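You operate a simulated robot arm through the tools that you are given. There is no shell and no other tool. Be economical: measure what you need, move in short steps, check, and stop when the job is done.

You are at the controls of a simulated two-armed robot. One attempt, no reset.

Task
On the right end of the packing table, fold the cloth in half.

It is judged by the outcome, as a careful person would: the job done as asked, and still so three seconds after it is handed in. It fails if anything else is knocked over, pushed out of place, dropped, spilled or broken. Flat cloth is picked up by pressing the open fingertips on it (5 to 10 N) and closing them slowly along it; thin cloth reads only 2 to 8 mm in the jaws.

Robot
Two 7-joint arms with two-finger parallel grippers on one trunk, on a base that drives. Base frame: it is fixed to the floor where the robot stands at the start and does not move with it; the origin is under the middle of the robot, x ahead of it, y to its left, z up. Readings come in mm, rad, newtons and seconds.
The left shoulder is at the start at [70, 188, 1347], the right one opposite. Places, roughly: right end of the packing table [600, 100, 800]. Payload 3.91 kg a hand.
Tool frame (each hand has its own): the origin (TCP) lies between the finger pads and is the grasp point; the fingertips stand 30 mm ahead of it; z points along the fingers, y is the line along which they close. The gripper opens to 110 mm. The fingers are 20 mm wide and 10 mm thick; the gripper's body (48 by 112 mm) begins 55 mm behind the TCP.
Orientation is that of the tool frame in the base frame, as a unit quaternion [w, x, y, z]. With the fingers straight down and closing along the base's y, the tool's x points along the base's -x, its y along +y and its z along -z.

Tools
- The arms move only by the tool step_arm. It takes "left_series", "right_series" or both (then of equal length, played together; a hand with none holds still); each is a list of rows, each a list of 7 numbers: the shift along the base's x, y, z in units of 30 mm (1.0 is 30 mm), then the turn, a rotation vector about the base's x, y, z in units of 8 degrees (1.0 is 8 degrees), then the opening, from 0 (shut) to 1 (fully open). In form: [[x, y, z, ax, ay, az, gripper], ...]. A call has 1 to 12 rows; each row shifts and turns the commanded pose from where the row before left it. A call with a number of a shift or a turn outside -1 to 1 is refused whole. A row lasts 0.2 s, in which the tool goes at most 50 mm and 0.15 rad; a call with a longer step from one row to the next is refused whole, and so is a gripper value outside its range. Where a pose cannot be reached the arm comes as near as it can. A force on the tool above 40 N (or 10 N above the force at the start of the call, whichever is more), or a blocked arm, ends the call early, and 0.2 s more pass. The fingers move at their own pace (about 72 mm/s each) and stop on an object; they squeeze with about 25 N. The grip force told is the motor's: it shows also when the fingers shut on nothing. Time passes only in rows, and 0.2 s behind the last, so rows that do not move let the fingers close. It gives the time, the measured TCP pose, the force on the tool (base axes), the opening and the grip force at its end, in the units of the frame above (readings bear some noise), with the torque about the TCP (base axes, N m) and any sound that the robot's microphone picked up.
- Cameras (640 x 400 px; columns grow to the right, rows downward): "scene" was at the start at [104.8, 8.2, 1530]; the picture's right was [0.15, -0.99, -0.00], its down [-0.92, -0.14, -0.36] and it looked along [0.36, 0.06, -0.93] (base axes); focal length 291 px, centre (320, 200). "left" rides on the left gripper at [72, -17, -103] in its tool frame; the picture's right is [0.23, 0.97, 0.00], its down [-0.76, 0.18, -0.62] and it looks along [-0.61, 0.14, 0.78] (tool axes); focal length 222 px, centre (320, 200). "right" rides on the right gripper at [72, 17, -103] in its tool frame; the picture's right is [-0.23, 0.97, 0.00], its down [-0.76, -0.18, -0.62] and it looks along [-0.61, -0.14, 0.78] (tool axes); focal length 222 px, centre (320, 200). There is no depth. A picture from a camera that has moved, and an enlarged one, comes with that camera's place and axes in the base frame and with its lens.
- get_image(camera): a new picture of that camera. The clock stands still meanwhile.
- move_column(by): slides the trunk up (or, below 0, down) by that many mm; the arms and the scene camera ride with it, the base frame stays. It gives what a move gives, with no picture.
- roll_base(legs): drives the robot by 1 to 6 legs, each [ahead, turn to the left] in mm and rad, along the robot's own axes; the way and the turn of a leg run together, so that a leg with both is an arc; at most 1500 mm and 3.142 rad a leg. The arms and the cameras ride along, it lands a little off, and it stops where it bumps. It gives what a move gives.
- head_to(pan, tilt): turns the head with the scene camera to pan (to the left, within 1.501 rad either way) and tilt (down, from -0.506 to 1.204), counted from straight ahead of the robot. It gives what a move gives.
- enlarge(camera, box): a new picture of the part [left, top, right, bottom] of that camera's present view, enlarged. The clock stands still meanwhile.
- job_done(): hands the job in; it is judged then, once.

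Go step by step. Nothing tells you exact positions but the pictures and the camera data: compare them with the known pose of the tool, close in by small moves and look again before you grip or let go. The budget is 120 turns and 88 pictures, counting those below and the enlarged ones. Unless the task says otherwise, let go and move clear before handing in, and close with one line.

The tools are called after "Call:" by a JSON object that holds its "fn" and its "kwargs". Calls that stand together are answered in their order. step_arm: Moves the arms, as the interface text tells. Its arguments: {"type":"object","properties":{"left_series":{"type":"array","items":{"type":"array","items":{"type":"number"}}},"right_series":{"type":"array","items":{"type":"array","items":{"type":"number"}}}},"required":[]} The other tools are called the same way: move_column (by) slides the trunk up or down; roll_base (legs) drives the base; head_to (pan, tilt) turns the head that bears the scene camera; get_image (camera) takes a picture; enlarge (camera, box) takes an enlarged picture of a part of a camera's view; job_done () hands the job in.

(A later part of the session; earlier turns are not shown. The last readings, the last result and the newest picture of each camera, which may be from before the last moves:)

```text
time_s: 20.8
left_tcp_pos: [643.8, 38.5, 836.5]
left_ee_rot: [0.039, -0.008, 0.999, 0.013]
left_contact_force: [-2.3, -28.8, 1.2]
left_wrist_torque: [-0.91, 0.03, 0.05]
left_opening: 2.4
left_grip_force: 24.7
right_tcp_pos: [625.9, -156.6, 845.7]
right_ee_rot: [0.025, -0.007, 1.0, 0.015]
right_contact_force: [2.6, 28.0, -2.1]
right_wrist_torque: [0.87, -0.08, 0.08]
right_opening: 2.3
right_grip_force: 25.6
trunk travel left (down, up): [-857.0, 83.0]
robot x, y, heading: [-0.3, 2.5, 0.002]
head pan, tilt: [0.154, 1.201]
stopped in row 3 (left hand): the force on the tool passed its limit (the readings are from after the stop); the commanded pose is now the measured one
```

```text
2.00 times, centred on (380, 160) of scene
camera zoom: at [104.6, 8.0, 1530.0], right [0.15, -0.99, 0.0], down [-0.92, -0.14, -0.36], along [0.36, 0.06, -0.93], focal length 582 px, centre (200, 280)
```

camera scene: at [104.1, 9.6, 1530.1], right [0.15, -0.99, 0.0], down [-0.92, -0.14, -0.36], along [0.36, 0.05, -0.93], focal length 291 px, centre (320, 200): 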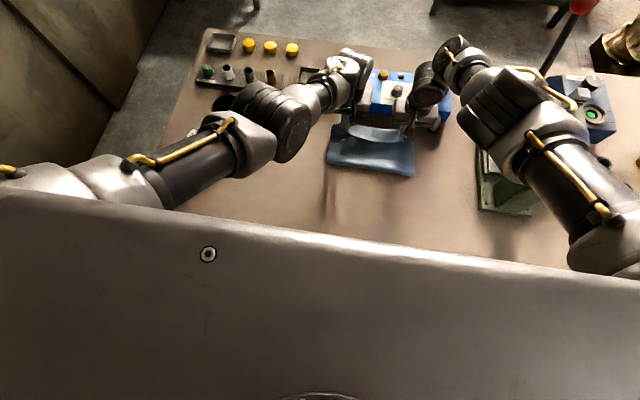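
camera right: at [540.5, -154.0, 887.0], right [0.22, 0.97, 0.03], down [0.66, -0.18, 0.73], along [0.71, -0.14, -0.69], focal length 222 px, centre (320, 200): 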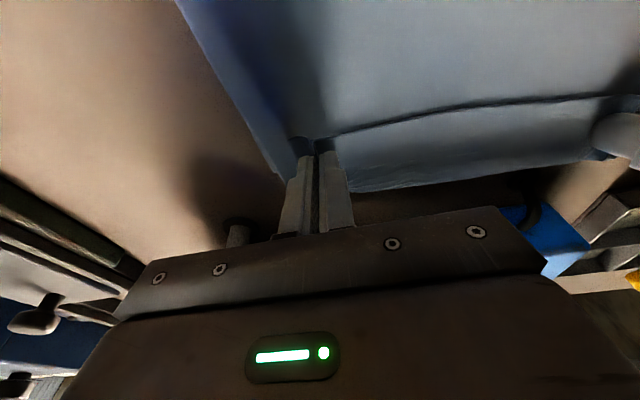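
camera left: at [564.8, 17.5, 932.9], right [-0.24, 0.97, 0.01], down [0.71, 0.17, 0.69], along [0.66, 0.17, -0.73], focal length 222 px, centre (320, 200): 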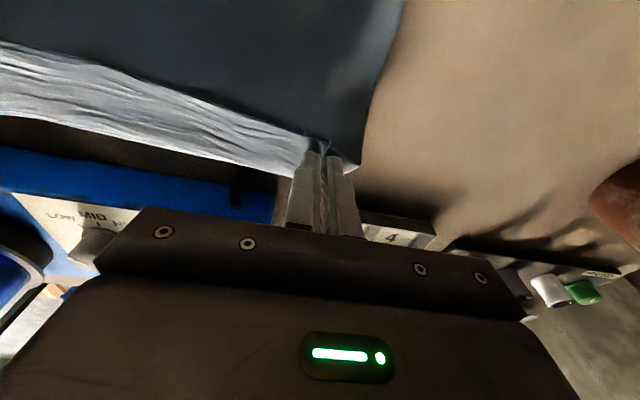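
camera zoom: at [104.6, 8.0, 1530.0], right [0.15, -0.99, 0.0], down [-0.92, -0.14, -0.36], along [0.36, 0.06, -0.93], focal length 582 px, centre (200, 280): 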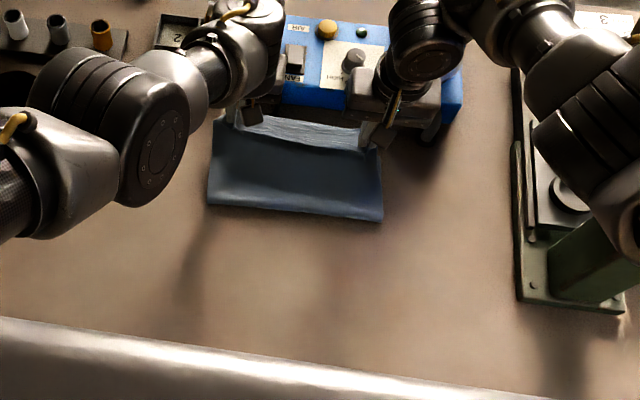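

The hands pulled apart sideways near the reach limit, giving 28 N in the cloth. I'll bring them back together and away from the limit.

Call:
{"fn": "step_arm", "kwargs": {"left_series": [[-0.2, -0.5, 0, 0, 0, 0, 0], [-0.3, -0.55, 0, 0, 0, 0, 0], [0, 0, 0.2, 0, 0, 0, 0]], "right_series": [[-0.2, -0.2, 0, 0, 0, 0, 0], [-0.2, -0.2, 0, 0, 0, 0, 0], [0, 0, 0, 0, 0, 0, 0]]}}

Call:
{"fn": "get_image", "kwargs": {"camera": "left"}}

Call:
{"fn": "enlarge", "kwargs": {"camera": "scene", "box": [290, 60, 470, 260]}}

```text
time_s: 21.3
left_tcp_pos: [646.5, 36.1, 839.9]
left_ee_rot: [0.044, -0.018, 0.999, 0.019]
left_contact_force: [-3.2, -31.2, 1.8]
left_wrist_torque: [-0.98, 0.12, 0.01]
left_opening: 2.9
left_grip_force: 24.8
right_tcp_pos: [618.4, -156.8, 848.0]
right_ee_rot: [0.028, -0.008, 0.999, 0.021]
right_contact_force: [3.1, 30.6, -1.4]
right_wrist_torque: [0.91, -0.12, 0.07]
right_opening: 2.4
right_grip_force: 24.9
trunk travel left (down, up): [-857.0, 83.0]
robot x, y, heading: [1.6, -1.2, 0.002]
head pan, tilt: [0.154, 1.201]
stopped in row 2 (right hand): the force on the tool passed its limit (the readings are from after the stop); the commanded pose is now the measured one
```

```text
51 pictures are left
camera left: at [566.5, 14.4, 935.0], right [-0.26, 0.96, 0.02], down [0.7, 0.18, 0.69], along [0.67, 0.19, -0.72], focal length 222 px, centre (320, 200)
```

left: 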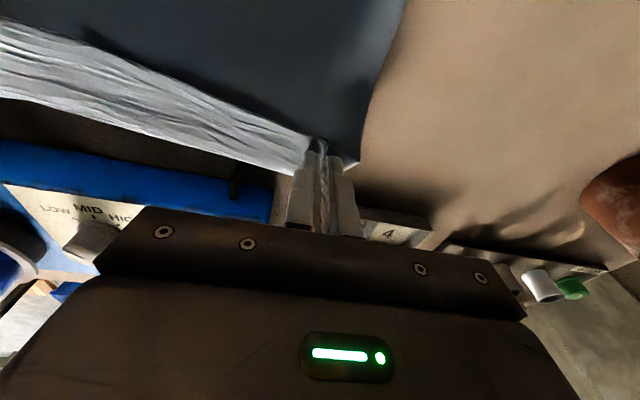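

```text
2.00 times, centred on (380, 160) of scene
camera zoom: at [104.4, 7.5, 1530.1], right [0.15, -0.99, 0.0], down [-0.92, -0.14, -0.36], along [0.36, 0.06, -0.93], focal length 582 px, centre (200, 280)
```

zoom: 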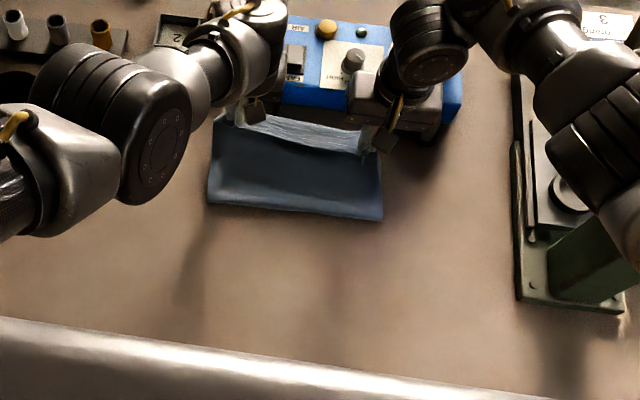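

Call:
{"fn": "step_arm", "kwargs": {"left_series": [[-0.2, -0.4, 0, 0, 0, 0, 0], [-0.2, -0.4, 0, 0, 0, 0, 0], [0, 0, 0, 0, 0, 0, 0]]}}

```text
time_s: 22.1
left_tcp_pos: [654.2, 34.8, 851.1]
left_ee_rot: [0.056, -0.034, 0.998, 0.023]
left_contact_force: [-5.7, -34.4, 0.2]
left_wrist_torque: [-1.09, 0.17, -0.06]
left_opening: 3.2
left_grip_force: 24.9
right_tcp_pos: [617.2, -156.6, 845.8]
right_ee_rot: [0.024, -0.007, 1.0, 0.018]
right_contact_force: [6.3, 34.8, 0.7]
right_wrist_torque: [1.06, -0.2, 0.09]
right_opening: 2.8
right_grip_force: 24.9
trunk travel left (down, up): [-857.0, 83.0]
robot x, y, heading: [-0.4, -2.4, -0.002]
head pan, tilt: [0.154, 1.201]
```

The left hand isn't following its command well near full extension. I'll ease tension by moving the right hand inward and let things settle.

Call:
{"fn": "step_arm", "kwargs": {"right_series": [[0, 0.3, 0, 0, 0, 0, 0], [0, 0.3, 0, 0, 0, 0, 0], [0, 0, 0, 0, 0, 0, 0], [0, 0, 0, 0, 0, 0, 0]], "left_series": [[0, 0, 0, 0, 0, 0, 0], [0, 0, 0, 0, 0, 0, 0], [0, 0, 0, 0, 0, 0, 0], [0, 0, 0, 0, 0, 0, 0]]}}

Call:
{"fn": "get_image", "kwargs": {"camera": "scene"}}

```text
time_s: 23.3
left_tcp_pos: [651.8, 42.3, 846.7]
left_ee_rot: [0.053, -0.036, 0.997, 0.029]
left_contact_force: [-2.6, -10.9, 0.1]
left_wrist_torque: [-0.34, 0.03, 0.01]
left_opening: 2.3
left_grip_force: 25.3
right_tcp_pos: [617.9, -144.0, 846.8]
right_ee_rot: [0.026, -0.007, 1.0, 0.016]
right_contact_force: [1.8, 9.6, -0.2]
right_wrist_torque: [0.33, -0.08, 0.04]
right_opening: 2.0
right_grip_force: 25.1
trunk travel left (down, up): [-857.0, 83.0]
robot x, y, heading: [-0.6, -1.6, -0.005]
head pan, tilt: [0.154, 1.201]
stopped in row 4 (left hand): the arm was blocked; the commanded pose is now the measured one
```

```text
49 pictures are left
camera scene: at [105.1, 8.6, 1530.0], right [0.15, -0.99, 0.0], down [-0.92, -0.14, -0.36], along [0.36, 0.06, -0.93], focal length 291 px, centre (320, 200)
```

scene: 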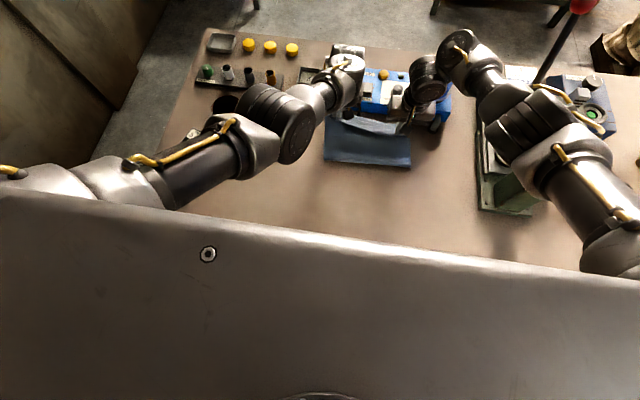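

Call:
{"fn": "step_arm", "kwargs": {"left_series": [[-0.4, -0.2, 0, 0, -0.7, 0, 0], [-0.4, -0.3, 0, 0, -0.5, 0, 0], [0, 0, 0, 0, 0, 0, 0]]}}

```text
time_s: 24.3
left_tcp_pos: [653.2, 94.5, 850.6]
left_ee_rot: [0.152, -0.065, 0.984, 0.062]
left_contact_force: [-0.3, 0.0, 0.6]
left_wrist_torque: [-0.01, -0.02, 0.02]
left_opening: 0.1
left_grip_force: 24.8
right_tcp_pos: [617.8, -146.9, 845.7]
right_ee_rot: [0.025, -0.004, 1.0, 0.013]
right_contact_force: [0.7, -0.1, -0.3]
right_wrist_torque: [0.01, 0.01, 0.0]
right_opening: 2.4
right_grip_force: 25.3
trunk travel left (down, up): [-857.0, 83.0]
robot x, y, heading: [0.4, 0.7, -0.003]
head pan, tilt: [0.154, 1.201]
stopped in row 3 (left hand): the arm was blocked; the commanded pose is now the measured one
```

The left hand slipped off the cloth and swung left. I must look at what is blocking it.

Call:
{"fn": "get_image", "kwargs": {"camera": "left"}}

Call:
{"fn": "get_image", "kwargs": {"camera": "scene"}}

Call:
{"fn": "get_image", "kwargs": {"camera": "right"}}

```text
48 pictures are left
camera left: at [558.8, 55.9, 923.1], right [-0.36, 0.93, 0.03], down [0.51, 0.17, 0.84], along [0.78, 0.32, -0.54], focal length 222 px, centre (320, 200)
```

left: 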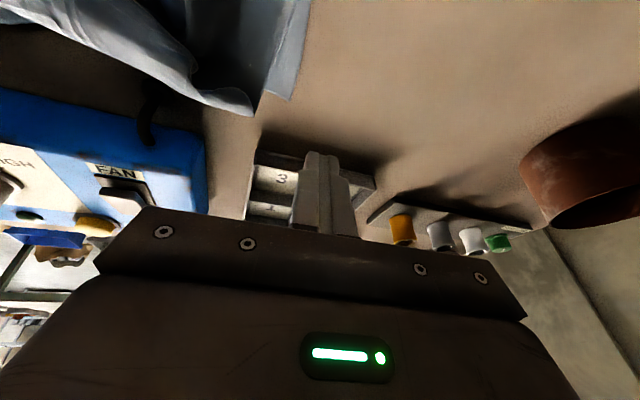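

```text
47 pictures are left
camera scene: at [105.0, 8.7, 1530.0], right [0.15, -0.99, 0.0], down [-0.92, -0.14, -0.36], along [0.36, 0.05, -0.93], focal length 291 px, centre (320, 200)
```

scene: 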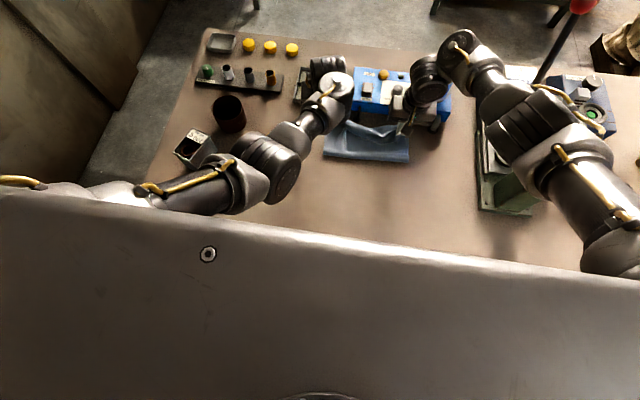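

```text
46 pictures are left
camera right: at [539.9, -133.4, 945.9], right [0.22, 0.98, 0.04], down [0.73, -0.19, 0.66], along [0.65, -0.11, -0.75], focal length 222 px, centre (320, 200)
```

right: 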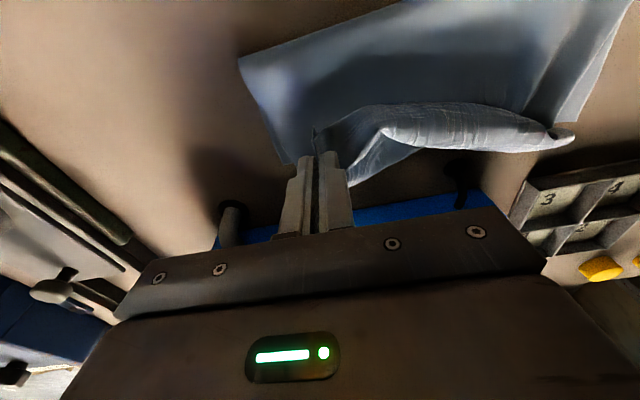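

Nothing looks displaced, so the left arm seems to be at a joint limit. I'll retract it toward the robot, clear of the cloth.

Call:
{"fn": "step_arm", "kwargs": {"left_series": [[-0.7, 0.2, 0.3, 0, 0.4, 0, 0], [-0.7, 0.2, 0.3, 0, 0.4, 0, 0], [-0.7, 0.2, 0.3, 0, 0.4, 0, 0], [-0.7, 0.2, 0, 0, 0.4, 0, 0], [-0.7, 0, 0, 0, 0.4, 0, 0]]}}

Call:
{"fn": "enlarge", "kwargs": {"camera": "scene", "box": [290, 60, 470, 260]}}

Call:
{"fn": "get_image", "kwargs": {"camera": "left"}}

```text
time_s: 25.4
left_tcp_pos: [560.6, 113.8, 877.5]
left_ee_rot: [0.036, -0.049, 0.996, 0.069]
left_contact_force: [11.7, -3.9, -36.5]
left_wrist_torque: [1.88, -1.73, 0.82]
left_opening: 0.1
left_grip_force: 25.0
right_tcp_pos: [618.9, -145.2, 844.9]
right_ee_rot: [0.025, -0.006, 1.0, 0.014]
right_contact_force: [0.2, 0.7, 0.7]
right_wrist_torque: [-0.04, 0.02, 0.03]
right_opening: 2.2
right_grip_force: 25.4
trunk travel left (down, up): [-857.0, 83.0]
robot x, y, heading: [0.6, -3.3, -0.002]
head pan, tilt: [0.154, 1.201]
stopped in row 5 (left hand): the force on the tool passed its limit (the readings are from after the stop); the commanded pose is now the measured one
```

```text
2.00 times, centred on (380, 160) of scene
camera zoom: at [104.6, 8.9, 1530.1], right [0.15, -0.99, 0.0], down [-0.92, -0.14, -0.36], along [0.36, 0.05, -0.93], focal length 582 px, centre (200, 280)
```

zoom: 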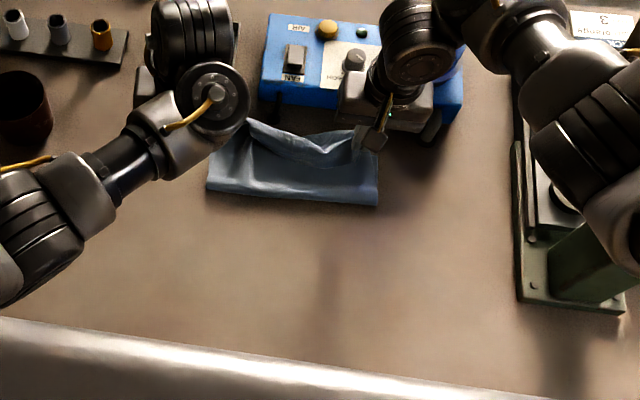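

```text
44 pictures are left
camera left: at [485.0, 76.1, 970.7], right [-0.32, 0.94, 0.11], down [0.7, 0.16, 0.7], along [0.64, 0.31, -0.71], focal length 222 px, centre (320, 200)
```

left: 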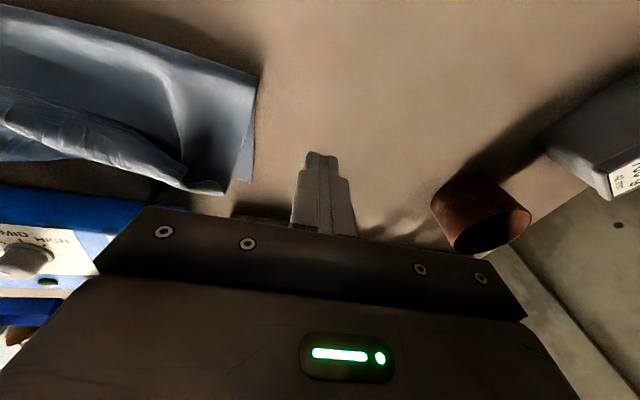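

The left hand seems to have run into its own wrist as it got twisted. I'll level the tool and come down slightly.

Call:
{"fn": "step_arm", "kwargs": {"left_series": [[0, 0, -0.5, -0.5, 0.26, -0.35, 0], [0, 0, -0.5, -0.49, 0.26, -0.35, 0], [-0.5, 0, 0, 0, 0, 0, 0]]}}

Call:
{"fn": "get_image", "kwargs": {"camera": "scene"}}

```text
time_s: 26.2
left_tcp_pos: [546.6, 112.7, 846.6]
left_ee_rot: [-0.002, 0.001, 1.0, 0.0]
left_contact_force: [0.1, 0.4, 0.1]
left_wrist_torque: [-0.01, -0.01, -0.03]
left_opening: 0.1
left_grip_force: 25.2
right_tcp_pos: [618.2, -147.3, 845.4]
right_ee_rot: [0.025, -0.006, 1.0, 0.014]
right_contact_force: [-0.1, 0.0, 0.0]
right_wrist_torque: [-0.03, -0.02, -0.02]
right_opening: 2.3
right_grip_force: 25.0
trunk travel left (down, up): [-857.0, 83.0]
robot x, y, heading: [1.0, 1.5, -0.001]
head pan, tilt: [0.154, 1.201]
```

```text
43 pictures are left
camera scene: at [104.1, 8.9, 1530.1], right [0.15, -0.99, 0.0], down [-0.92, -0.14, -0.36], along [0.36, 0.05, -0.93], focal length 291 px, centre (320, 200)
```

scene: 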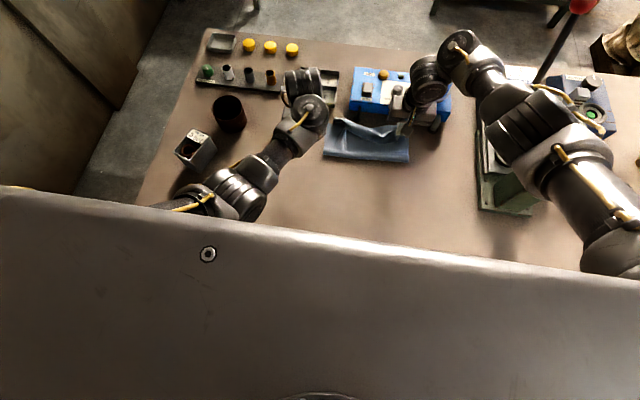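

The left arm is normal again. I'll set the right corner a bit outward, release it, and back off to see how the cloth lies.

Call:
{"fn": "step_arm", "kwargs": {"right_series": [[0, -0.35, -0.4, 0, 0, 0, 0], [0.1, -0.35, -0.4, 0, 0, 0, 0], [0, 0, 0, 0, 0, 0, 0.35], [0, 0, 0, 0, 0, 0, 0.35], [0, 0, 0.5, 0, 0, 0, 0.35], [-0.5, 0, 0.7, 0, 0, 0, 0.35], [-1, 0, 0.7, 0, 0, 0, 0.35], [-1, 0, 0.3, 0, 0, 0, 0.35], [-1, 0, 0.2, 0, 0, 0, 0.35]]}}

Call:
{"fn": "get_image", "kwargs": {"camera": "right"}}

Call:
{"fn": "enlarge", "kwargs": {"camera": "scene", "box": [290, 60, 470, 260]}}

```text
time_s: 28.2
left_tcp_pos: [546.2, 111.5, 847.1]
left_ee_rot: [-0.002, 0.002, 1.0, 0.0]
left_contact_force: [-0.5, -0.6, -0.2]
left_wrist_torque: [0.0, -0.01, 0.0]
left_opening: 0.0
left_grip_force: 24.7
right_tcp_pos: [514.9, -167.4, 893.7]
right_ee_rot: [0.025, -0.005, 1.0, 0.014]
right_contact_force: [1.0, -1.1, 0.4]
right_wrist_torque: [-0.02, -0.04, 0.01]
right_opening: 38.7
right_grip_force: 0.0
trunk travel left (down, up): [-857.0, 83.0]
robot x, y, heading: [-0.2, 0.4, -0.003]
head pan, tilt: [0.154, 1.201]
```

```text
42 pictures are left
camera right: at [437.0, -154.7, 993.9], right [0.22, 0.98, 0.04], down [0.73, -0.19, 0.66], along [0.65, -0.11, -0.75], focal length 222 px, centre (320, 200)
```

right: 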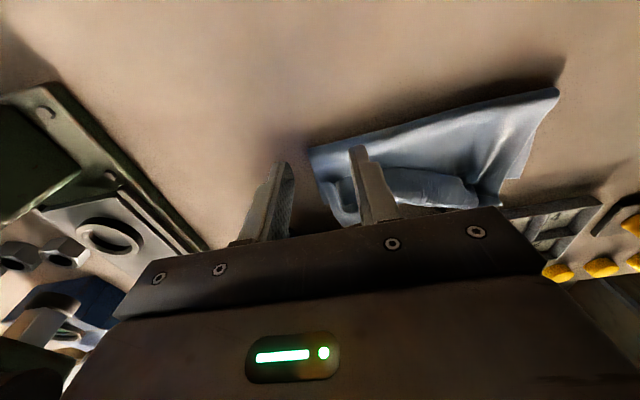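

```text
2.00 times, centred on (380, 160) of scene
camera zoom: at [103.9, 7.7, 1530.1], right [0.15, -0.99, 0.0], down [-0.92, -0.14, -0.36], along [0.36, 0.06, -0.93], focal length 582 px, centre (200, 280)
```

zoom: 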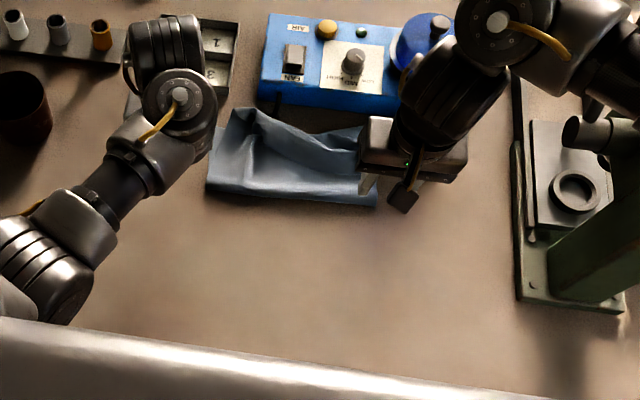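

The cloth is bunched toward the far side. I'll clear both arms for an unobstructed view.

Call:
{"fn": "step_arm", "kwargs": {"left_series": [[-1, 0.5, 0, 0, 0, 0, 0.3], [-1, 0.5, 0, 0, 0, 0, 0.3], [-1, 0.5, 0, 0, 0, 0, 0.3], [-1, 0.5, 0, 0, 0, 0, 0.3]], "right_series": [[-1, -0.5, 0, 0, 0, 0, 0.3], [-1, -0.5, -0.3, 0, 0, 0, 0.3], [-1, -0.5, -0.3, 0, 0, 0, 0.3], [-0.5, -0.5, -0.3, 0, 0, 0, 0.3]]}}

Call:
{"fn": "enlarge", "kwargs": {"camera": "scene", "box": [310, 90, 430, 170]}}

Call:
{"fn": "get_image", "kwargs": {"camera": "left"}}

Call:
{"fn": "get_image", "kwargs": {"camera": "right"}}

```text
time_s: 28.7
left_tcp_pos: [506.8, 132.3, 847.5]
left_ee_rot: [0.006, 0.005, 1.0, 0.001]
left_contact_force: [4.9, -11.1, -14.7]
left_wrist_torque: [1.49, -0.53, 0.88]
left_opening: 32.9
left_grip_force: 0.1
right_tcp_pos: [475.3, -186.9, 891.9]
right_ee_rot: [0.026, -0.005, 1.0, 0.014]
right_contact_force: [0.6, -0.5, 0.7]
right_wrist_torque: [0.02, 0.0, -0.02]
right_opening: 33.0
right_grip_force: 0.0
trunk travel left (down, up): [-857.0, 83.0]
robot x, y, heading: [0.3, -2.5, 0.001]
head pan, tilt: [0.154, 1.201]
stopped in row 2 (left hand): the force on the tool passed its limit (the readings are from after the stop); the commanded pose is now the measured one
```

```text
5.00 times, centred on (370, 130) of scene
camera zoom: at [101.1, 8.3, 1530.4], right [0.15, -0.99, 0.0], down [-0.92, -0.14, -0.36], along [0.36, 0.06, -0.93], focal length 1454 px, centre (70, 550)
```

zoom: 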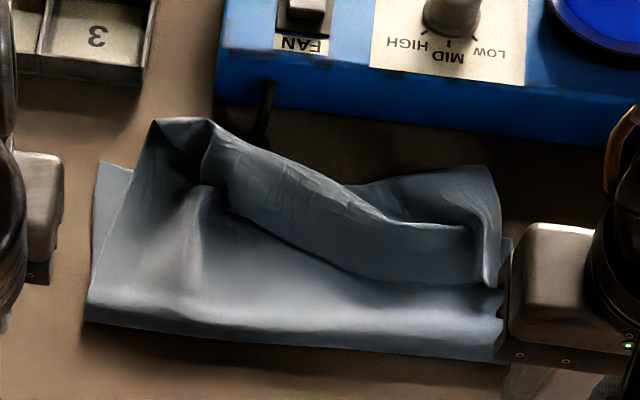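

```text
39 pictures are left
camera left: at [434.1, 116.9, 950.0], right [-0.22, 0.98, 0.0], down [0.76, 0.17, 0.63], along [0.62, 0.14, -0.77], focal length 222 px, centre (320, 200)
```

left: 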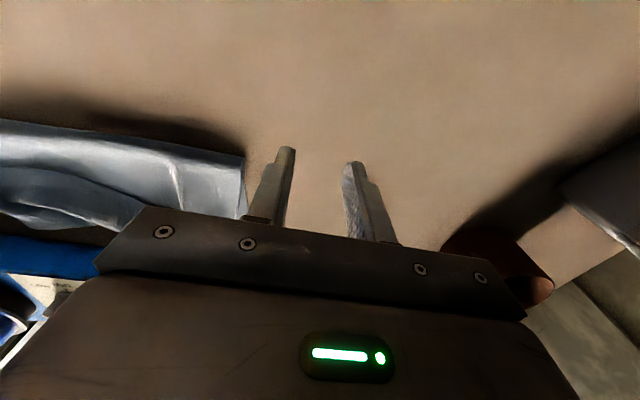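

```text
38 pictures are left
camera right: at [396.2, -173.2, 992.2], right [0.22, 0.98, 0.04], down [0.73, -0.19, 0.66], along [0.65, -0.11, -0.75], focal length 222 px, centre (320, 200)
```

right: 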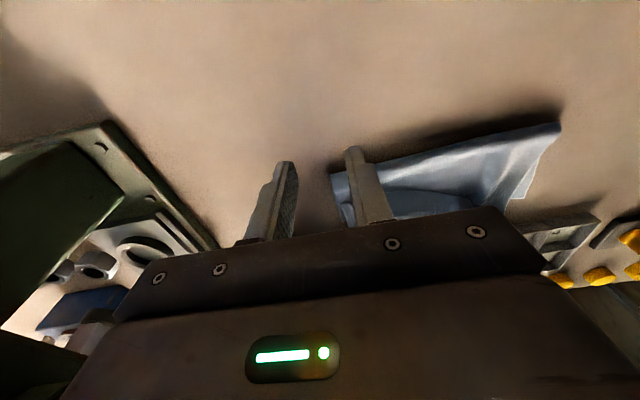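

The far loop turned back: the fold sits at x≈555, with the hem lying as a crumpled flap on top. I'll need to unfold it and refold better. First a closer look from above with both hands.

Call:
{"fn": "step_arm", "kwargs": {"left_series": [[0.6, -0.5, 0.3, 0, 0, 0, 0.4], [0.9, -0.7, 0.3, 0, 0, 0, 0.4], [0.9, -0.7, 0.2, 0, 0, 0, 0.4], [0.9, -0.7, 0.2, 0, 0, 0, 0.4]], "right_series": [[1, 0.2, 0, 0, 0, 0, 0.4], [1, 0.2, 0, 0, 0, 0, 0.4], [1, 0, 0, 0, 0, 0, 0.4], [1, 0, 0, 0, 0, 0, 0.4]]}}

Call:
{"fn": "get_image", "kwargs": {"camera": "left"}}

Call:
{"fn": "get_image", "kwargs": {"camera": "right"}}

```text
time_s: 29.7
left_tcp_pos: [609.1, 53.3, 876.4]
left_ee_rot: [0.002, 0.006, 1.0, 0.002]
left_contact_force: [-0.7, 0.7, 0.1]
left_wrist_torque: [-0.01, -0.02, -0.01]
left_opening: 44.3
left_grip_force: 0.0
right_tcp_pos: [597.7, -175.1, 887.7]
right_ee_rot: [0.025, -0.005, 1.0, 0.013]
right_contact_force: [0.1, 0.0, 0.1]
right_wrist_torque: [0.01, -0.03, 0.01]
right_opening: 44.1
right_grip_force: 0.1
trunk travel left (down, up): [-857.0, 83.0]
robot x, y, heading: [2.1, 1.4, -0.002]
head pan, tilt: [0.154, 1.201]
```

```text
37 pictures are left
camera left: at [537.0, 37.9, 978.8], right [-0.22, 0.98, 0.0], down [0.76, 0.17, 0.63], along [0.61, 0.14, -0.78], focal length 222 px, centre (320, 200)
```

left: 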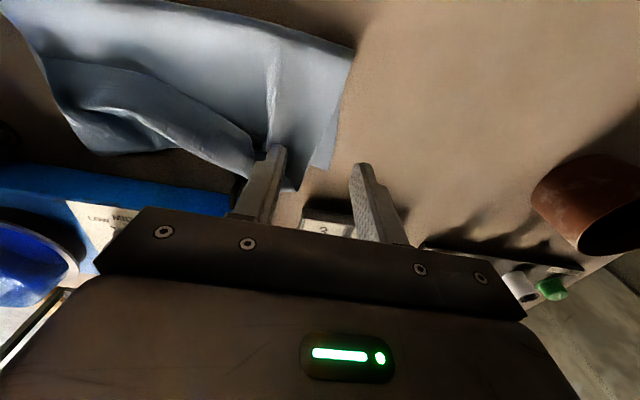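

```text
36 pictures are left
camera right: at [520.2, -161.7, 989.3], right [0.22, 0.98, 0.04], down [0.73, -0.19, 0.65], along [0.65, -0.11, -0.76], focal length 222 px, centre (320, 200)
```

right: 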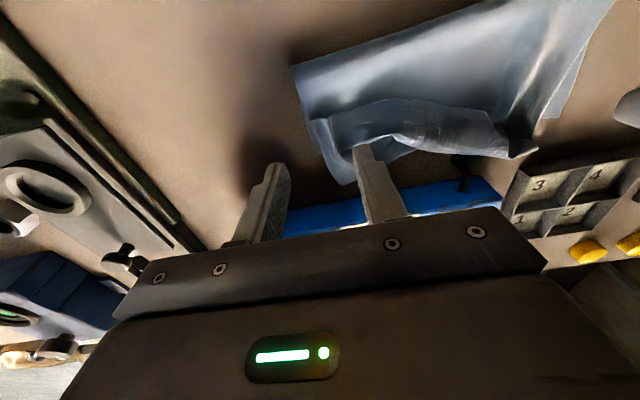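

Call:
{"fn": "enlarge", "kwargs": {"camera": "right", "box": [280, 0, 600, 200]}}

Call:
{"fn": "enlarge", "kwargs": {"camera": "left", "box": [20, 0, 360, 200]}}

```text
2.00 times, centred on (440, 100) of right
camera zoom: at [520.2, -161.7, 989.3], right [0.22, 0.98, 0.04], down [0.73, -0.19, 0.65], along [0.65, -0.11, -0.76], focal length 444 px, centre (80, 400)
```

zoom: 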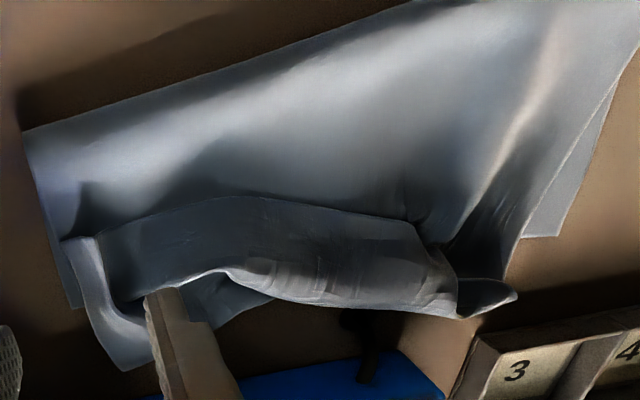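

```text
1.88 times, centred on (190, 100) of left
camera zoom: at [537.0, 37.9, 978.8], right [-0.22, 0.98, 0.0], down [0.76, 0.17, 0.63], along [0.61, 0.14, -0.78], focal length 418 px, centre (565, 388)
```

zoom: 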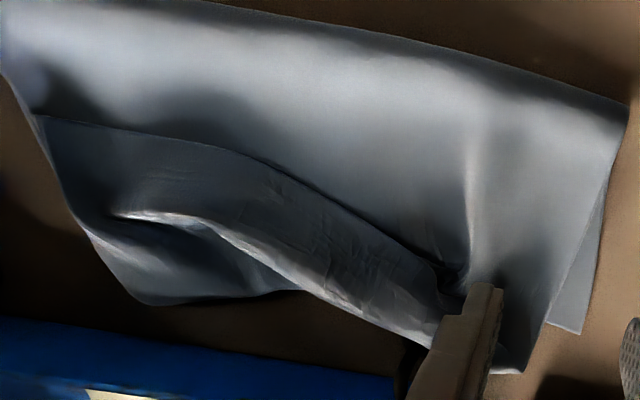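

I see the hem flap lying back over the upper layer. I'll pinch that flap with both hands (left near (632,−15), right near (602,−148)) and lift it to unfold. First I hover over those points with the left tool tilted for reach.

Call:
{"fn": "step_arm", "kwargs": {"left_series": [[0, -0.6, 0, 0, -0.5, 0, 0.33], [0.2, -0.6, -0.2, 0, -0.5, 0, 0.33], [0.2, -0.6, -0.4, 0, -0.5, 0, 0.33], [0.2, -0.4, -0.4, 0, 0, 0, 0.33]], "right_series": [[0, 0.3, -0.4, 0, -0.2, 0, 0.33], [0.1, 0.3, -0.4, 0, -0.2, 0, 0.33], [0.1, 0.3, -0.4, 0, 0, 0, 0.33], [0, 0, -0.3, 0, 0, 0, 0.33]]}}

Call:
{"fn": "get_image", "kwargs": {"camera": "left"}}

Call:
{"fn": "get_image", "kwargs": {"camera": "right"}}

```text
time_s: 30.9
left_tcp_pos: [633.8, 33.0, 833.0]
left_ee_rot: [0.107, -0.01, 0.994, 0.029]
left_contact_force: [-0.6, 0.2, -0.9]
left_wrist_torque: [0.03, -0.01, 0.0]
left_opening: 36.4
left_grip_force: 0.0
right_tcp_pos: [604.2, -147.7, 845.3]
right_ee_rot: [0.052, -0.005, 0.999, 0.013]
right_contact_force: [0.0, -0.3, 0.1]
right_wrist_torque: [-0.02, 0.01, -0.01]
right_opening: 36.4
right_grip_force: 0.0
trunk travel left (down, up): [-857.0, 83.0]
robot x, y, heading: [2.8, 2.3, -0.003]
head pan, tilt: [0.154, 1.201]
stopped in row 4 (left hand): the arm was blocked; the commanded pose is now the measured one
```

```text
33 pictures are left
camera left: at [542.6, 10.0, 917.2], right [-0.25, 0.97, 0.01], down [0.61, 0.15, 0.78], along [0.76, 0.2, -0.62], focal length 222 px, centre (320, 200)
```

left: 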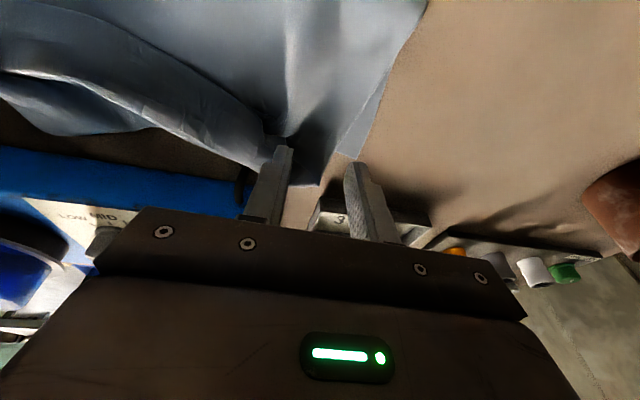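

```text
32 pictures are left
camera right: at [519.5, -134.6, 941.2], right [0.21, 0.98, 0.05], down [0.69, -0.19, 0.69], along [0.69, -0.11, -0.72], focal length 222 px, centre (320, 200)
```

right: 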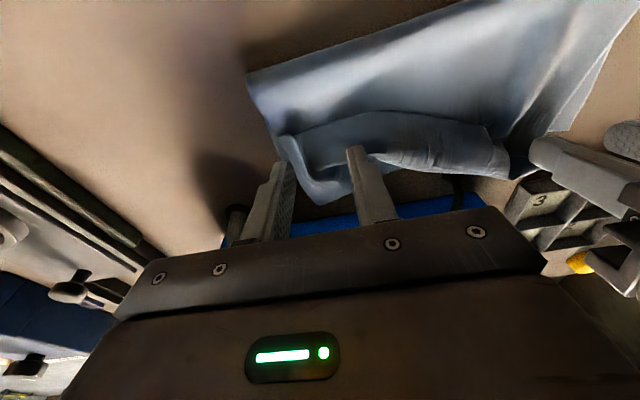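

The left arm's joints have drifted to a poor posture again. I'll retract it toward its original pose, then re-approach along the line that worked before, while the right hand waits.

Call:
{"fn": "step_arm", "kwargs": {"left_series": [[-0.7, 0, 0.3, 0, 0.5, 0, 0.33], [-1, 0, 0.3, 0, 0.5, 0, 0.33], [-1, 0, 0.2, -0.4, 0.5, -0.1, 0.33], [-1, 0, 0, 0, 0, 0, 0.33], [-1, 0, -0.3, 0, 0, 0, 0.33], [-1, -0.2, -0.4, 0, 0, 0, 0.33], [-1, -0.2, -0.4, 0, 0, 0, 0.33]]}}

Call:
{"fn": "get_image", "kwargs": {"camera": "scene"}}

```text
time_s: 32.5
left_tcp_pos: [430.4, 18.7, 824.4]
left_ee_rot: [0.003, 0.001, 1.0, -0.001]
left_contact_force: [0.3, -0.3, -0.4]
left_wrist_torque: [0.02, 0.03, -0.01]
left_opening: 36.3
left_grip_force: 0.1
right_tcp_pos: [603.4, -148.1, 845.7]
right_ee_rot: [0.053, -0.006, 0.998, 0.013]
right_contact_force: [-0.4, 0.1, 1.2]
right_wrist_torque: [0.0, -0.01, 0.0]
right_opening: 36.3
right_grip_force: 0.1
trunk travel left (down, up): [-857.0, 83.0]
robot x, y, heading: [1.2, -1.3, 0.003]
head pan, tilt: [0.154, 1.201]
```

```text
31 pictures are left
camera scene: at [103.6, 8.3, 1530.2], right [0.15, -0.99, 0.0], down [-0.92, -0.14, -0.36], along [0.36, 0.06, -0.93], focal length 291 px, centre (320, 200)
```

scene: 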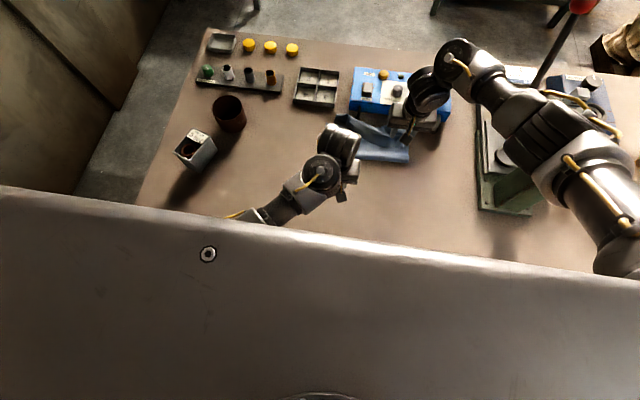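

Call:
{"fn": "step_arm", "kwargs": {"left_series": [[0.8, -0.1, 0.6, 0, 0, 0, 0.33], [1, -0.1, 0.6, 0, 0, 0, 0.33], [1, -0.1, 0.4, 0, -0.2, 0, 0.33], [1, -0.1, 0, 0, -0.4, 0, 0.33], [1, -0.1, -0.2, 0, -0.5, 0, 0.33], [1, -0.1, -0.3, 0, -0.5, 0, 0.33], [0.8, -0.1, -0.6, 0, 0, 0, 0.33]]}}

Call:
{"fn": "get_image", "kwargs": {"camera": "left"}}

```text
time_s: 34.1
left_tcp_pos: [631.4, 2.0, 836.2]
left_ee_rot: [0.113, -0.001, 0.994, 0.004]
left_contact_force: [0.6, -0.8, 0.1]
left_wrist_torque: [-0.01, 0.01, 0.0]
left_opening: 36.3
left_grip_force: 0.1
right_tcp_pos: [604.9, -147.8, 844.2]
right_ee_rot: [0.052, -0.006, 0.999, 0.013]
right_contact_force: [-0.1, 0.2, 0.3]
right_wrist_torque: [-0.03, 0.01, 0.01]
right_opening: 36.4
right_grip_force: 0.1
trunk travel left (down, up): [-857.0, 83.0]
robot x, y, heading: [4.1, 0.6, 0.007]
head pan, tilt: [0.154, 1.201]
```

```text
30 pictures are left
camera left: at [539.1, -14.1, 920.0], right [-0.23, 0.97, -0.04], down [0.6, 0.17, 0.78], along [0.77, 0.15, -0.62], focal length 222 px, centre (320, 200)
```

left: 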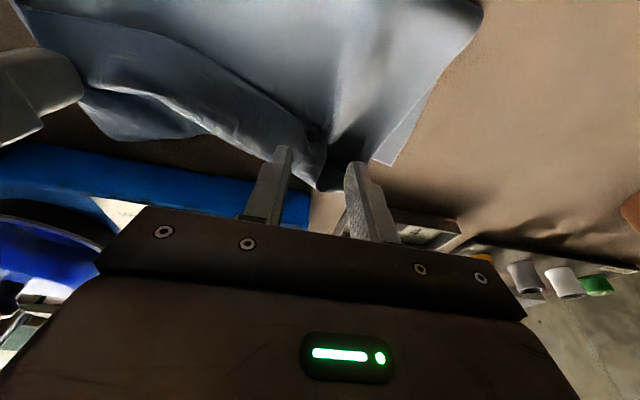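

Both hands are now right over the hem's two ends. I'll lower onto the cloth.

Call:
{"fn": "step_arm", "kwargs": {"left_series": [[0, 0, -0.4, 0, 0, 0, 0.33], [0, 0, -0.4, 0, 0, 0, 0.33], [0, 0, -0.35, 0, 0, 0, 0.33], [0, 0, -0.15, 0, 0, 0, 0.33]], "right_series": [[0, 0, -0.5, 0, 0, 0, 0.33], [0, 0, -0.5, 0, 0, 0, 0.33], [0, 0, -0.4, 0, 0, 0, 0.33], [0, 0, -0.15, 0, 0, 0, 0.33]]}}

Call:
{"fn": "enlarge", "kwargs": {"camera": "left", "box": [160, 40, 440, 220]}}

Call:
{"fn": "enlarge", "kwargs": {"camera": "right", "box": [200, 40, 480, 220]}}

```text
time_s: 35.1
left_tcp_pos: [633.3, 12.1, 797.0]
left_ee_rot: [0.113, -0.005, 0.994, 0.008]
left_contact_force: [-0.7, -1.1, 0.5]
left_wrist_torque: [-0.03, -0.02, 0.01]
left_opening: 36.3
left_grip_force: 0.0
right_tcp_pos: [604.3, -147.3, 799.0]
right_ee_rot: [0.053, -0.005, 0.999, 0.013]
right_contact_force: [-0.5, 0.7, 0.8]
right_wrist_torque: [-0.04, 0.0, 0.0]
right_opening: 36.1
right_grip_force: 0.1
trunk travel left (down, up): [-857.0, 83.0]
robot x, y, heading: [0.4, -4.5, 0.001]
head pan, tilt: [0.154, 1.201]
```

```text
2.22 times, centred on (300, 130) of left
camera zoom: at [539.9, -6.9, 880.0], right [-0.23, 0.97, -0.04], down [0.6, 0.17, 0.78], along [0.77, 0.16, -0.62], focal length 494 px, centre (364, 356)
```

zoom: 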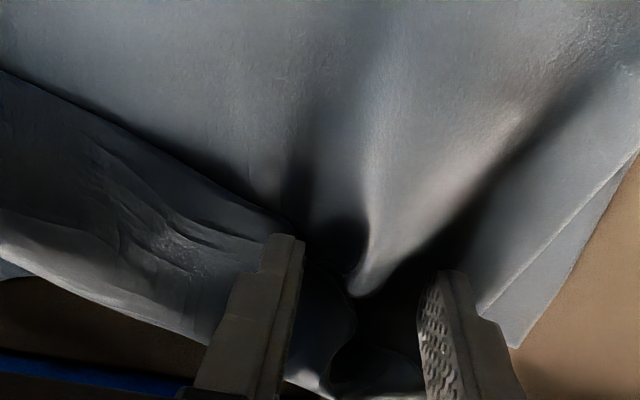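

```text
2.22 times, centred on (340, 130) of right
camera zoom: at [519.8, -134.4, 894.4], right [0.21, 0.98, 0.05], down [0.69, -0.19, 0.7], along [0.69, -0.11, -0.72], focal length 494 px, centre (276, 356)
```

zoom: 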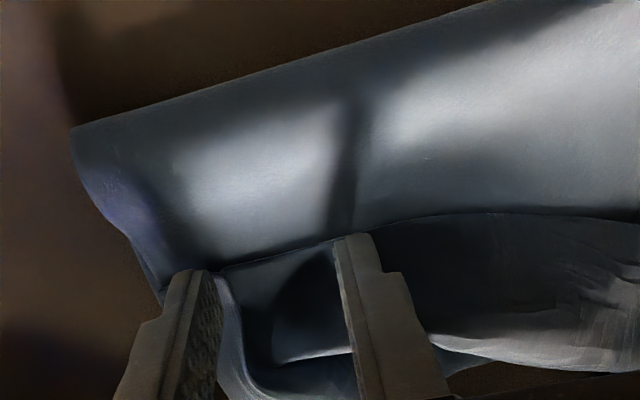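

Call:
{"fn": "step_arm", "kwargs": {"left_series": [[0, -0.1, -0.1, 0, 0, 0, 0.33], [0, 0, 0, 0, 0, 0, 0.28], [0, 0, 0, 0, 0, 0, 0.22], [0, 0, 0, 0, 0, 0, 0.16], [0, 0, 0, 0, 0, 0, 0.1], [0, 0, 0, 0, 0, 0, 0.05], [0, 0, 0, 0, 0, 0, 0], [0, 0, 0, 0, 0, 0, 0]], "right_series": [[0, 0, -0.13, 0, 0, 0, 0.33], [0, 0, 0, 0, 0, 0, 0.28], [0, 0, 0, 0, 0, 0, 0.22], [0, 0, 0, 0, 0, 0, 0.16], [0, 0, 0, 0, 0, 0, 0.1], [0, 0, 0, 0, 0, 0, 0.05], [0, 0, 0, 0, 0, 0, 0], [0, 0, 0, 0, 0, 0, 0]]}}

```text
time_s: 36.9
left_tcp_pos: [635.2, 10.6, 796.4]
left_ee_rot: [0.115, -0.006, 0.993, 0.008]
left_contact_force: [0.2, 0.2, 1.6]
left_wrist_torque: [0.01, -0.06, 0.01]
left_opening: 3.0
left_grip_force: 24.8
right_tcp_pos: [603.7, -148.0, 794.4]
right_ee_rot: [0.053, -0.006, 0.999, 0.013]
right_contact_force: [-0.2, -0.1, 0.9]
right_wrist_torque: [0.02, -0.02, -0.01]
right_opening: 2.0
right_grip_force: 25.5
trunk travel left (down, up): [-857.0, 83.0]
robot x, y, heading: [-0.3, -0.6, -0.001]
head pan, tilt: [0.154, 1.201]
```

Both jaws hold cloth (3.0 and 2.0 mm). I'll lift up and back toward the robot and look.

Call:
{"fn": "step_arm", "kwargs": {"left_series": [[-0.3, -0.1, 0.6, 0, 0.3, 0, 0], [-0.5, 0, 0.6, 0, 0.4, 0, 0], [-0.7, 0, 0.6, 0, 0.4, 0, 0], [-0.8, 0, 0.5, 0, 0.4, 0, 0], [-0.8, 0, 0.4, 0, 0.1, 0, 0]], "right_series": [[-0.3, 0, 0.6, 0, 0.2, 0, 0], [-0.5, 0, 0.6, 0, 0.2, 0, 0], [-0.7, 0, 0.6, 0, 0.2, 0, 0], [-0.8, 0, 0.5, 0, 0.1, 0, 0], [-0.8, 0, 0.4, 0, 0, 0, 0]]}}

Call:
{"fn": "enlarge", "kwargs": {"camera": "scene", "box": [290, 90, 450, 210]}}

Call:
{"fn": "get_image", "kwargs": {"camera": "left"}}

```text
time_s: 38.1
left_tcp_pos: [551.1, 4.2, 888.4]
left_ee_rot: [0.015, -0.007, 1.0, 0.006]
left_contact_force: [1.1, 0.7, 0.8]
left_wrist_torque: [0.03, -0.02, 0.02]
left_opening: 3.0
left_grip_force: 24.9
right_tcp_pos: [508.4, -147.3, 876.6]
right_ee_rot: [0.005, -0.004, 1.0, 0.013]
right_contact_force: [-0.7, -0.1, -0.2]
right_wrist_torque: [0.02, -0.03, -0.03]
right_opening: 2.1
right_grip_force: 25.2
trunk travel left (down, up): [-857.0, 83.0]
robot x, y, heading: [2.3, -2.5, -0.0]
head pan, tilt: [0.154, 1.201]
```

```text
3.33 times, centred on (370, 150) of scene
camera zoom: at [102.8, 8.2, 1530.2], right [0.15, -0.99, 0.0], down [-0.92, -0.14, -0.36], along [0.36, 0.06, -0.93], focal length 970 px, centre (153, 367)
```

zoom: 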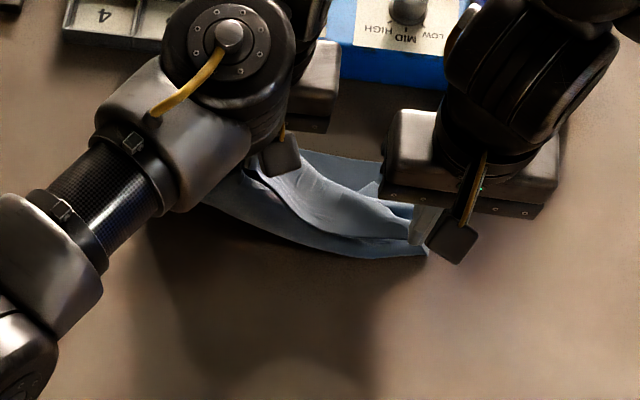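

```text
26 pictures are left
camera left: at [475.9, -14.1, 988.4], right [-0.24, 0.97, 0.01], down [0.74, 0.18, 0.65], along [0.63, 0.16, -0.76], focal length 222 px, centre (320, 200)
```

left: 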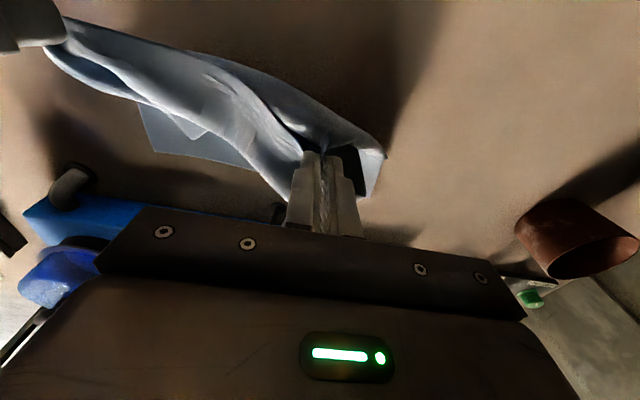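

Cloth comes up; I continue pulling back toward the near side, lowering gradually.

Call:
{"fn": "step_arm", "kwargs": {"left_series": [[-1, 0.1, 0, 0, 0, 0, 0], [-1, 0.1, 0, 0, 0, 0, 0], [-1, 0.1, -0.2, 0, 0, 0, 0], [-1, 0.1, -0.3, 0, 0, 0, 0], [-1, 0.1, -0.4, 0, 0, 0, 0], [-0.8, 0, -0.5, 0, 0, 0, 0]], "right_series": [[-0.8, 0, 0, 0, 0, 0, 0], [-0.8, -0.1, 0, 0, 0, 0, 0], [-0.8, -0.1, -0.2, 0, 0, 0, 0], [-0.8, -0.1, -0.3, 0, 0, 0, 0], [-0.8, -0.1, -0.4, 0, 0, 0, 0], [-0.8, 0, -0.5, 0, 0, 0, 0]]}}

Call:
{"fn": "get_image", "kwargs": {"camera": "scene"}}

Call:
{"fn": "get_image", "kwargs": {"camera": "left"}}

```text
time_s: 39.5
left_tcp_pos: [360.9, 4.6, 835.4]
left_ee_rot: [0.002, 0.0, 1.0, -0.002]
left_contact_force: [0.2, -0.1, -0.7]
left_wrist_torque: [0.04, 0.03, 0.05]
left_opening: 2.9
left_grip_force: 25.4
right_tcp_pos: [364.8, -159.0, 836.0]
right_ee_rot: [0.004, -0.004, 1.0, 0.015]
right_contact_force: [0.0, 0.3, -0.2]
right_wrist_torque: [0.01, 0.0, 0.01]
right_opening: 2.1
right_grip_force: 25.0
trunk travel left (down, up): [-857.0, 83.0]
robot x, y, heading: [0.1, 1.5, 0.002]
head pan, tilt: [0.154, 1.201]
```

```text
25 pictures are left
camera scene: at [103.4, 7.8, 1530.2], right [0.15, -0.99, 0.0], down [-0.92, -0.14, -0.36], along [0.36, 0.06, -0.93], focal length 291 px, centre (320, 200)
```

scene: 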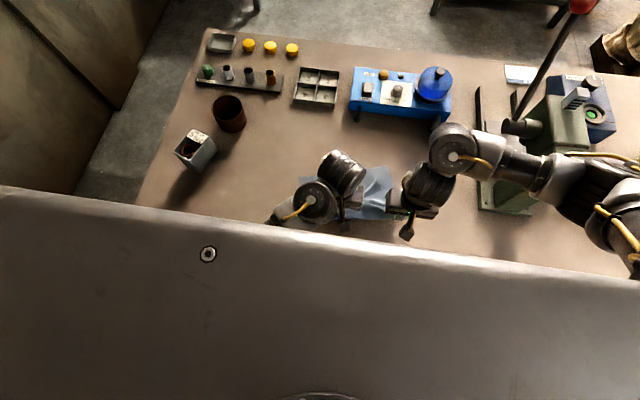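

```text
24 pictures are left
camera left: at [289.0, -10.9, 938.8], right [-0.23, 0.97, 0.0], down [0.76, 0.18, 0.63], along [0.61, 0.14, -0.78], focal length 222 px, centre (320, 200)
```

left: 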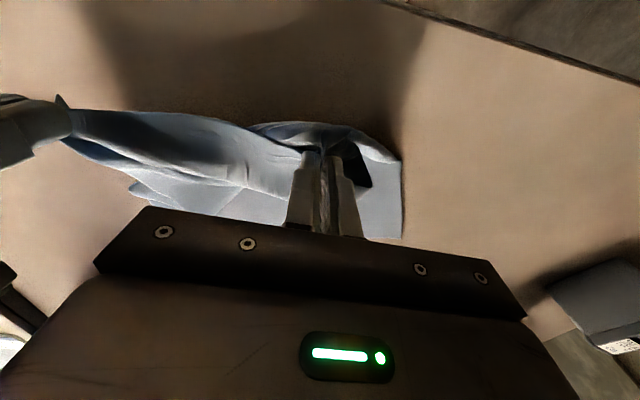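

The whole cloth slid toward me, so at least it is now in a roomy, easily reached spot. I'll set it down, release, and clear the hands to see its state.

Call:
{"fn": "step_arm", "kwargs": {"left_series": [[0, 0, -0.6, 0, 0, 0, 0], [0, 0, -0.6, 0, 0, 0, 0], [0, 0, 0, 0, 0, 0, 0.3], [0, 0, 0, 0, 0, 0, 0.4], [0, 0, 0.7, 0, 0, 0, 0.4], [0, 0.5, 0.6, 0, 0, 0, 0.4], [0, 1, 0, 0, 0, 0, 0.4], [0, 1, 0, 0, 0, 0, 0.4], [0, 1, 0, 0, 0, 0, 0.4]], "right_series": [[0, 0, -0.6, 0, 0, 0, 0], [0, 0, -0.6, 0, 0, 0, 0], [0, 0, 0, 0, 0, 0, 0.3], [0, 0, 0, 0, 0, 0, 0.4], [0, 0, 0.7, 0, 0, 0, 0.4], [0, -0.5, 0.6, 0, 0, 0, 0.4], [0, -1, 0, 0, 0, 0, 0.4], [0, -1, 0, 0, 0, 0, 0.4], [0, -1, 0, 0, 0, 0, 0.4]]}}

Call:
{"fn": "enlarge", "kwargs": {"camera": "scene", "box": [270, 130, 450, 250]}}

Call:
{"fn": "get_image", "kwargs": {"camera": "left"}}

```text
time_s: 41.5
left_tcp_pos: [362.4, 110.7, 838.8]
left_ee_rot: [0.004, 0.001, 1.0, 0.0]
left_contact_force: [0.0, 0.1, 0.3]
left_wrist_torque: [-0.01, -0.04, 0.0]
left_opening: 44.0
left_grip_force: 0.0
right_tcp_pos: [365.5, -263.9, 837.6]
right_ee_rot: [0.003, -0.005, 1.0, 0.014]
right_contact_force: [0.6, 0.0, 0.9]
right_wrist_torque: [-0.01, -0.01, -0.02]
right_opening: 44.3
right_grip_force: 0.1
trunk travel left (down, up): [-857.0, 83.0]
robot x, y, heading: [2.1, 3.5, -0.0]
head pan, tilt: [0.154, 1.201]
```

```text
3.33 times, centred on (360, 190) of scene
camera zoom: at [103.8, 7.7, 1530.1], right [0.15, -0.99, 0.0], down [-0.92, -0.14, -0.36], along [0.36, 0.06, -0.93], focal length 970 px, centre (187, 233)
```

zoom: 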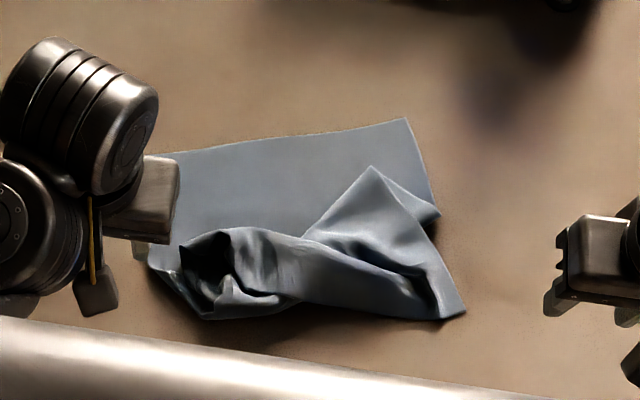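

```text
22 pictures are left
camera left: at [289.4, 95.3, 942.1], right [-0.23, 0.97, 0.0], down [0.76, 0.18, 0.63], along [0.61, 0.14, -0.78], focal length 222 px, centre (320, 200)
```

left: 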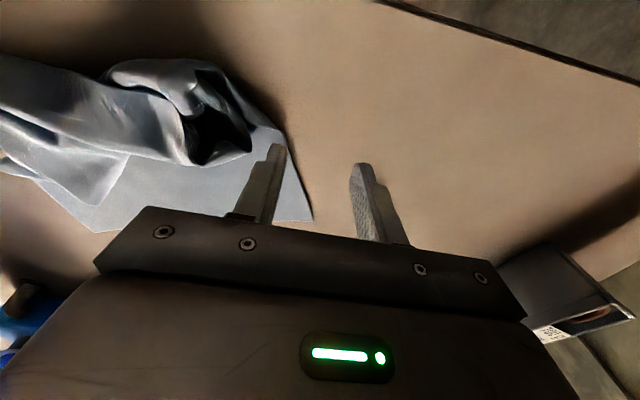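

The far edge of the bottom layer is clean, running from about (462,126) to (541,−119), with the rest crumpled nearer me. I'll grab that clean edge with both hands, hang the cloth to undo the crumple, and make the fold from there (this way the held hem ends up facing outward). Hovering over the two corners first.

Call:
{"fn": "step_arm", "kwargs": {"left_series": [[0.54, -0.08, 0, 0, 0, 0, 0.33], [0.54, -0.08, 0, 0, 0, 0, 0.33], [0.54, -0.08, 0, 0, 0, 0, 0.33], [0.54, -0.08, 0, 0, 0, 0, 0.33], [0.54, -0.08, -0.5, 0, 0, 0, 0.33], [0.54, -0.08, -0.6, 0, 0, 0, 0.33]], "right_series": [[0.86, 0.93, 0, -0.2, 0, 0, 0.33], [0.86, 0.93, 0, 0, 0, 0, 0.33], [0.86, 0.93, 0, 0, 0, 0, 0.33], [0.86, 0.93, 0, 0, 0, 0, 0.33], [0.86, 0.93, -0.5, 0, 0, 0, 0.33], [0.86, 0.93, -0.6, 0, 0, 0, 0.33]]}}

Call:
{"fn": "get_image", "kwargs": {"camera": "left"}}

Call:
{"fn": "get_image", "kwargs": {"camera": "right"}}

```text
time_s: 42.9
left_tcp_pos: [460.6, 97.4, 806.4]
left_ee_rot: [0.002, 0.001, 1.0, -0.001]
left_contact_force: [-0.1, -0.1, -0.4]
left_wrist_torque: [-0.04, 0.03, -0.04]
left_opening: 36.2
left_grip_force: 0.2
right_tcp_pos: [522.1, -96.1, 802.5]
right_ee_rot: [0.003, -0.005, 1.0, 0.0]
right_contact_force: [0.1, 0.5, -0.3]
right_wrist_torque: [-0.06, 0.01, -0.03]
right_opening: 36.3
right_grip_force: 0.1
trunk travel left (down, up): [-857.0, 83.0]
robot x, y, heading: [3.9, 2.5, -0.001]
head pan, tilt: [0.154, 1.201]
```

```text
21 pictures are left
camera left: at [389.4, 81.9, 908.6], right [-0.23, 0.97, 0.0], down [0.76, 0.18, 0.63], along [0.61, 0.14, -0.78], focal length 222 px, centre (320, 200)
```

left: 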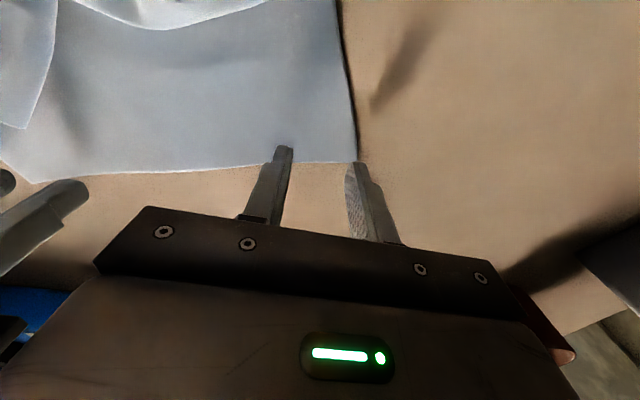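

```text
20 pictures are left
camera right: at [448.5, -79.3, 906.7], right [0.22, 0.98, 0.0], down [0.76, -0.17, 0.63], along [0.61, -0.14, -0.78], focal length 222 px, centre (320, 200)
```

right: 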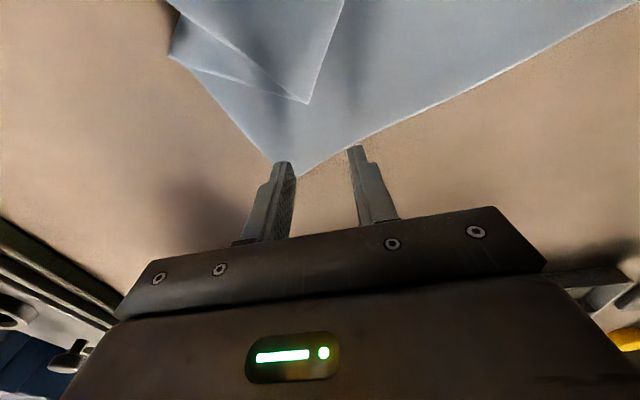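

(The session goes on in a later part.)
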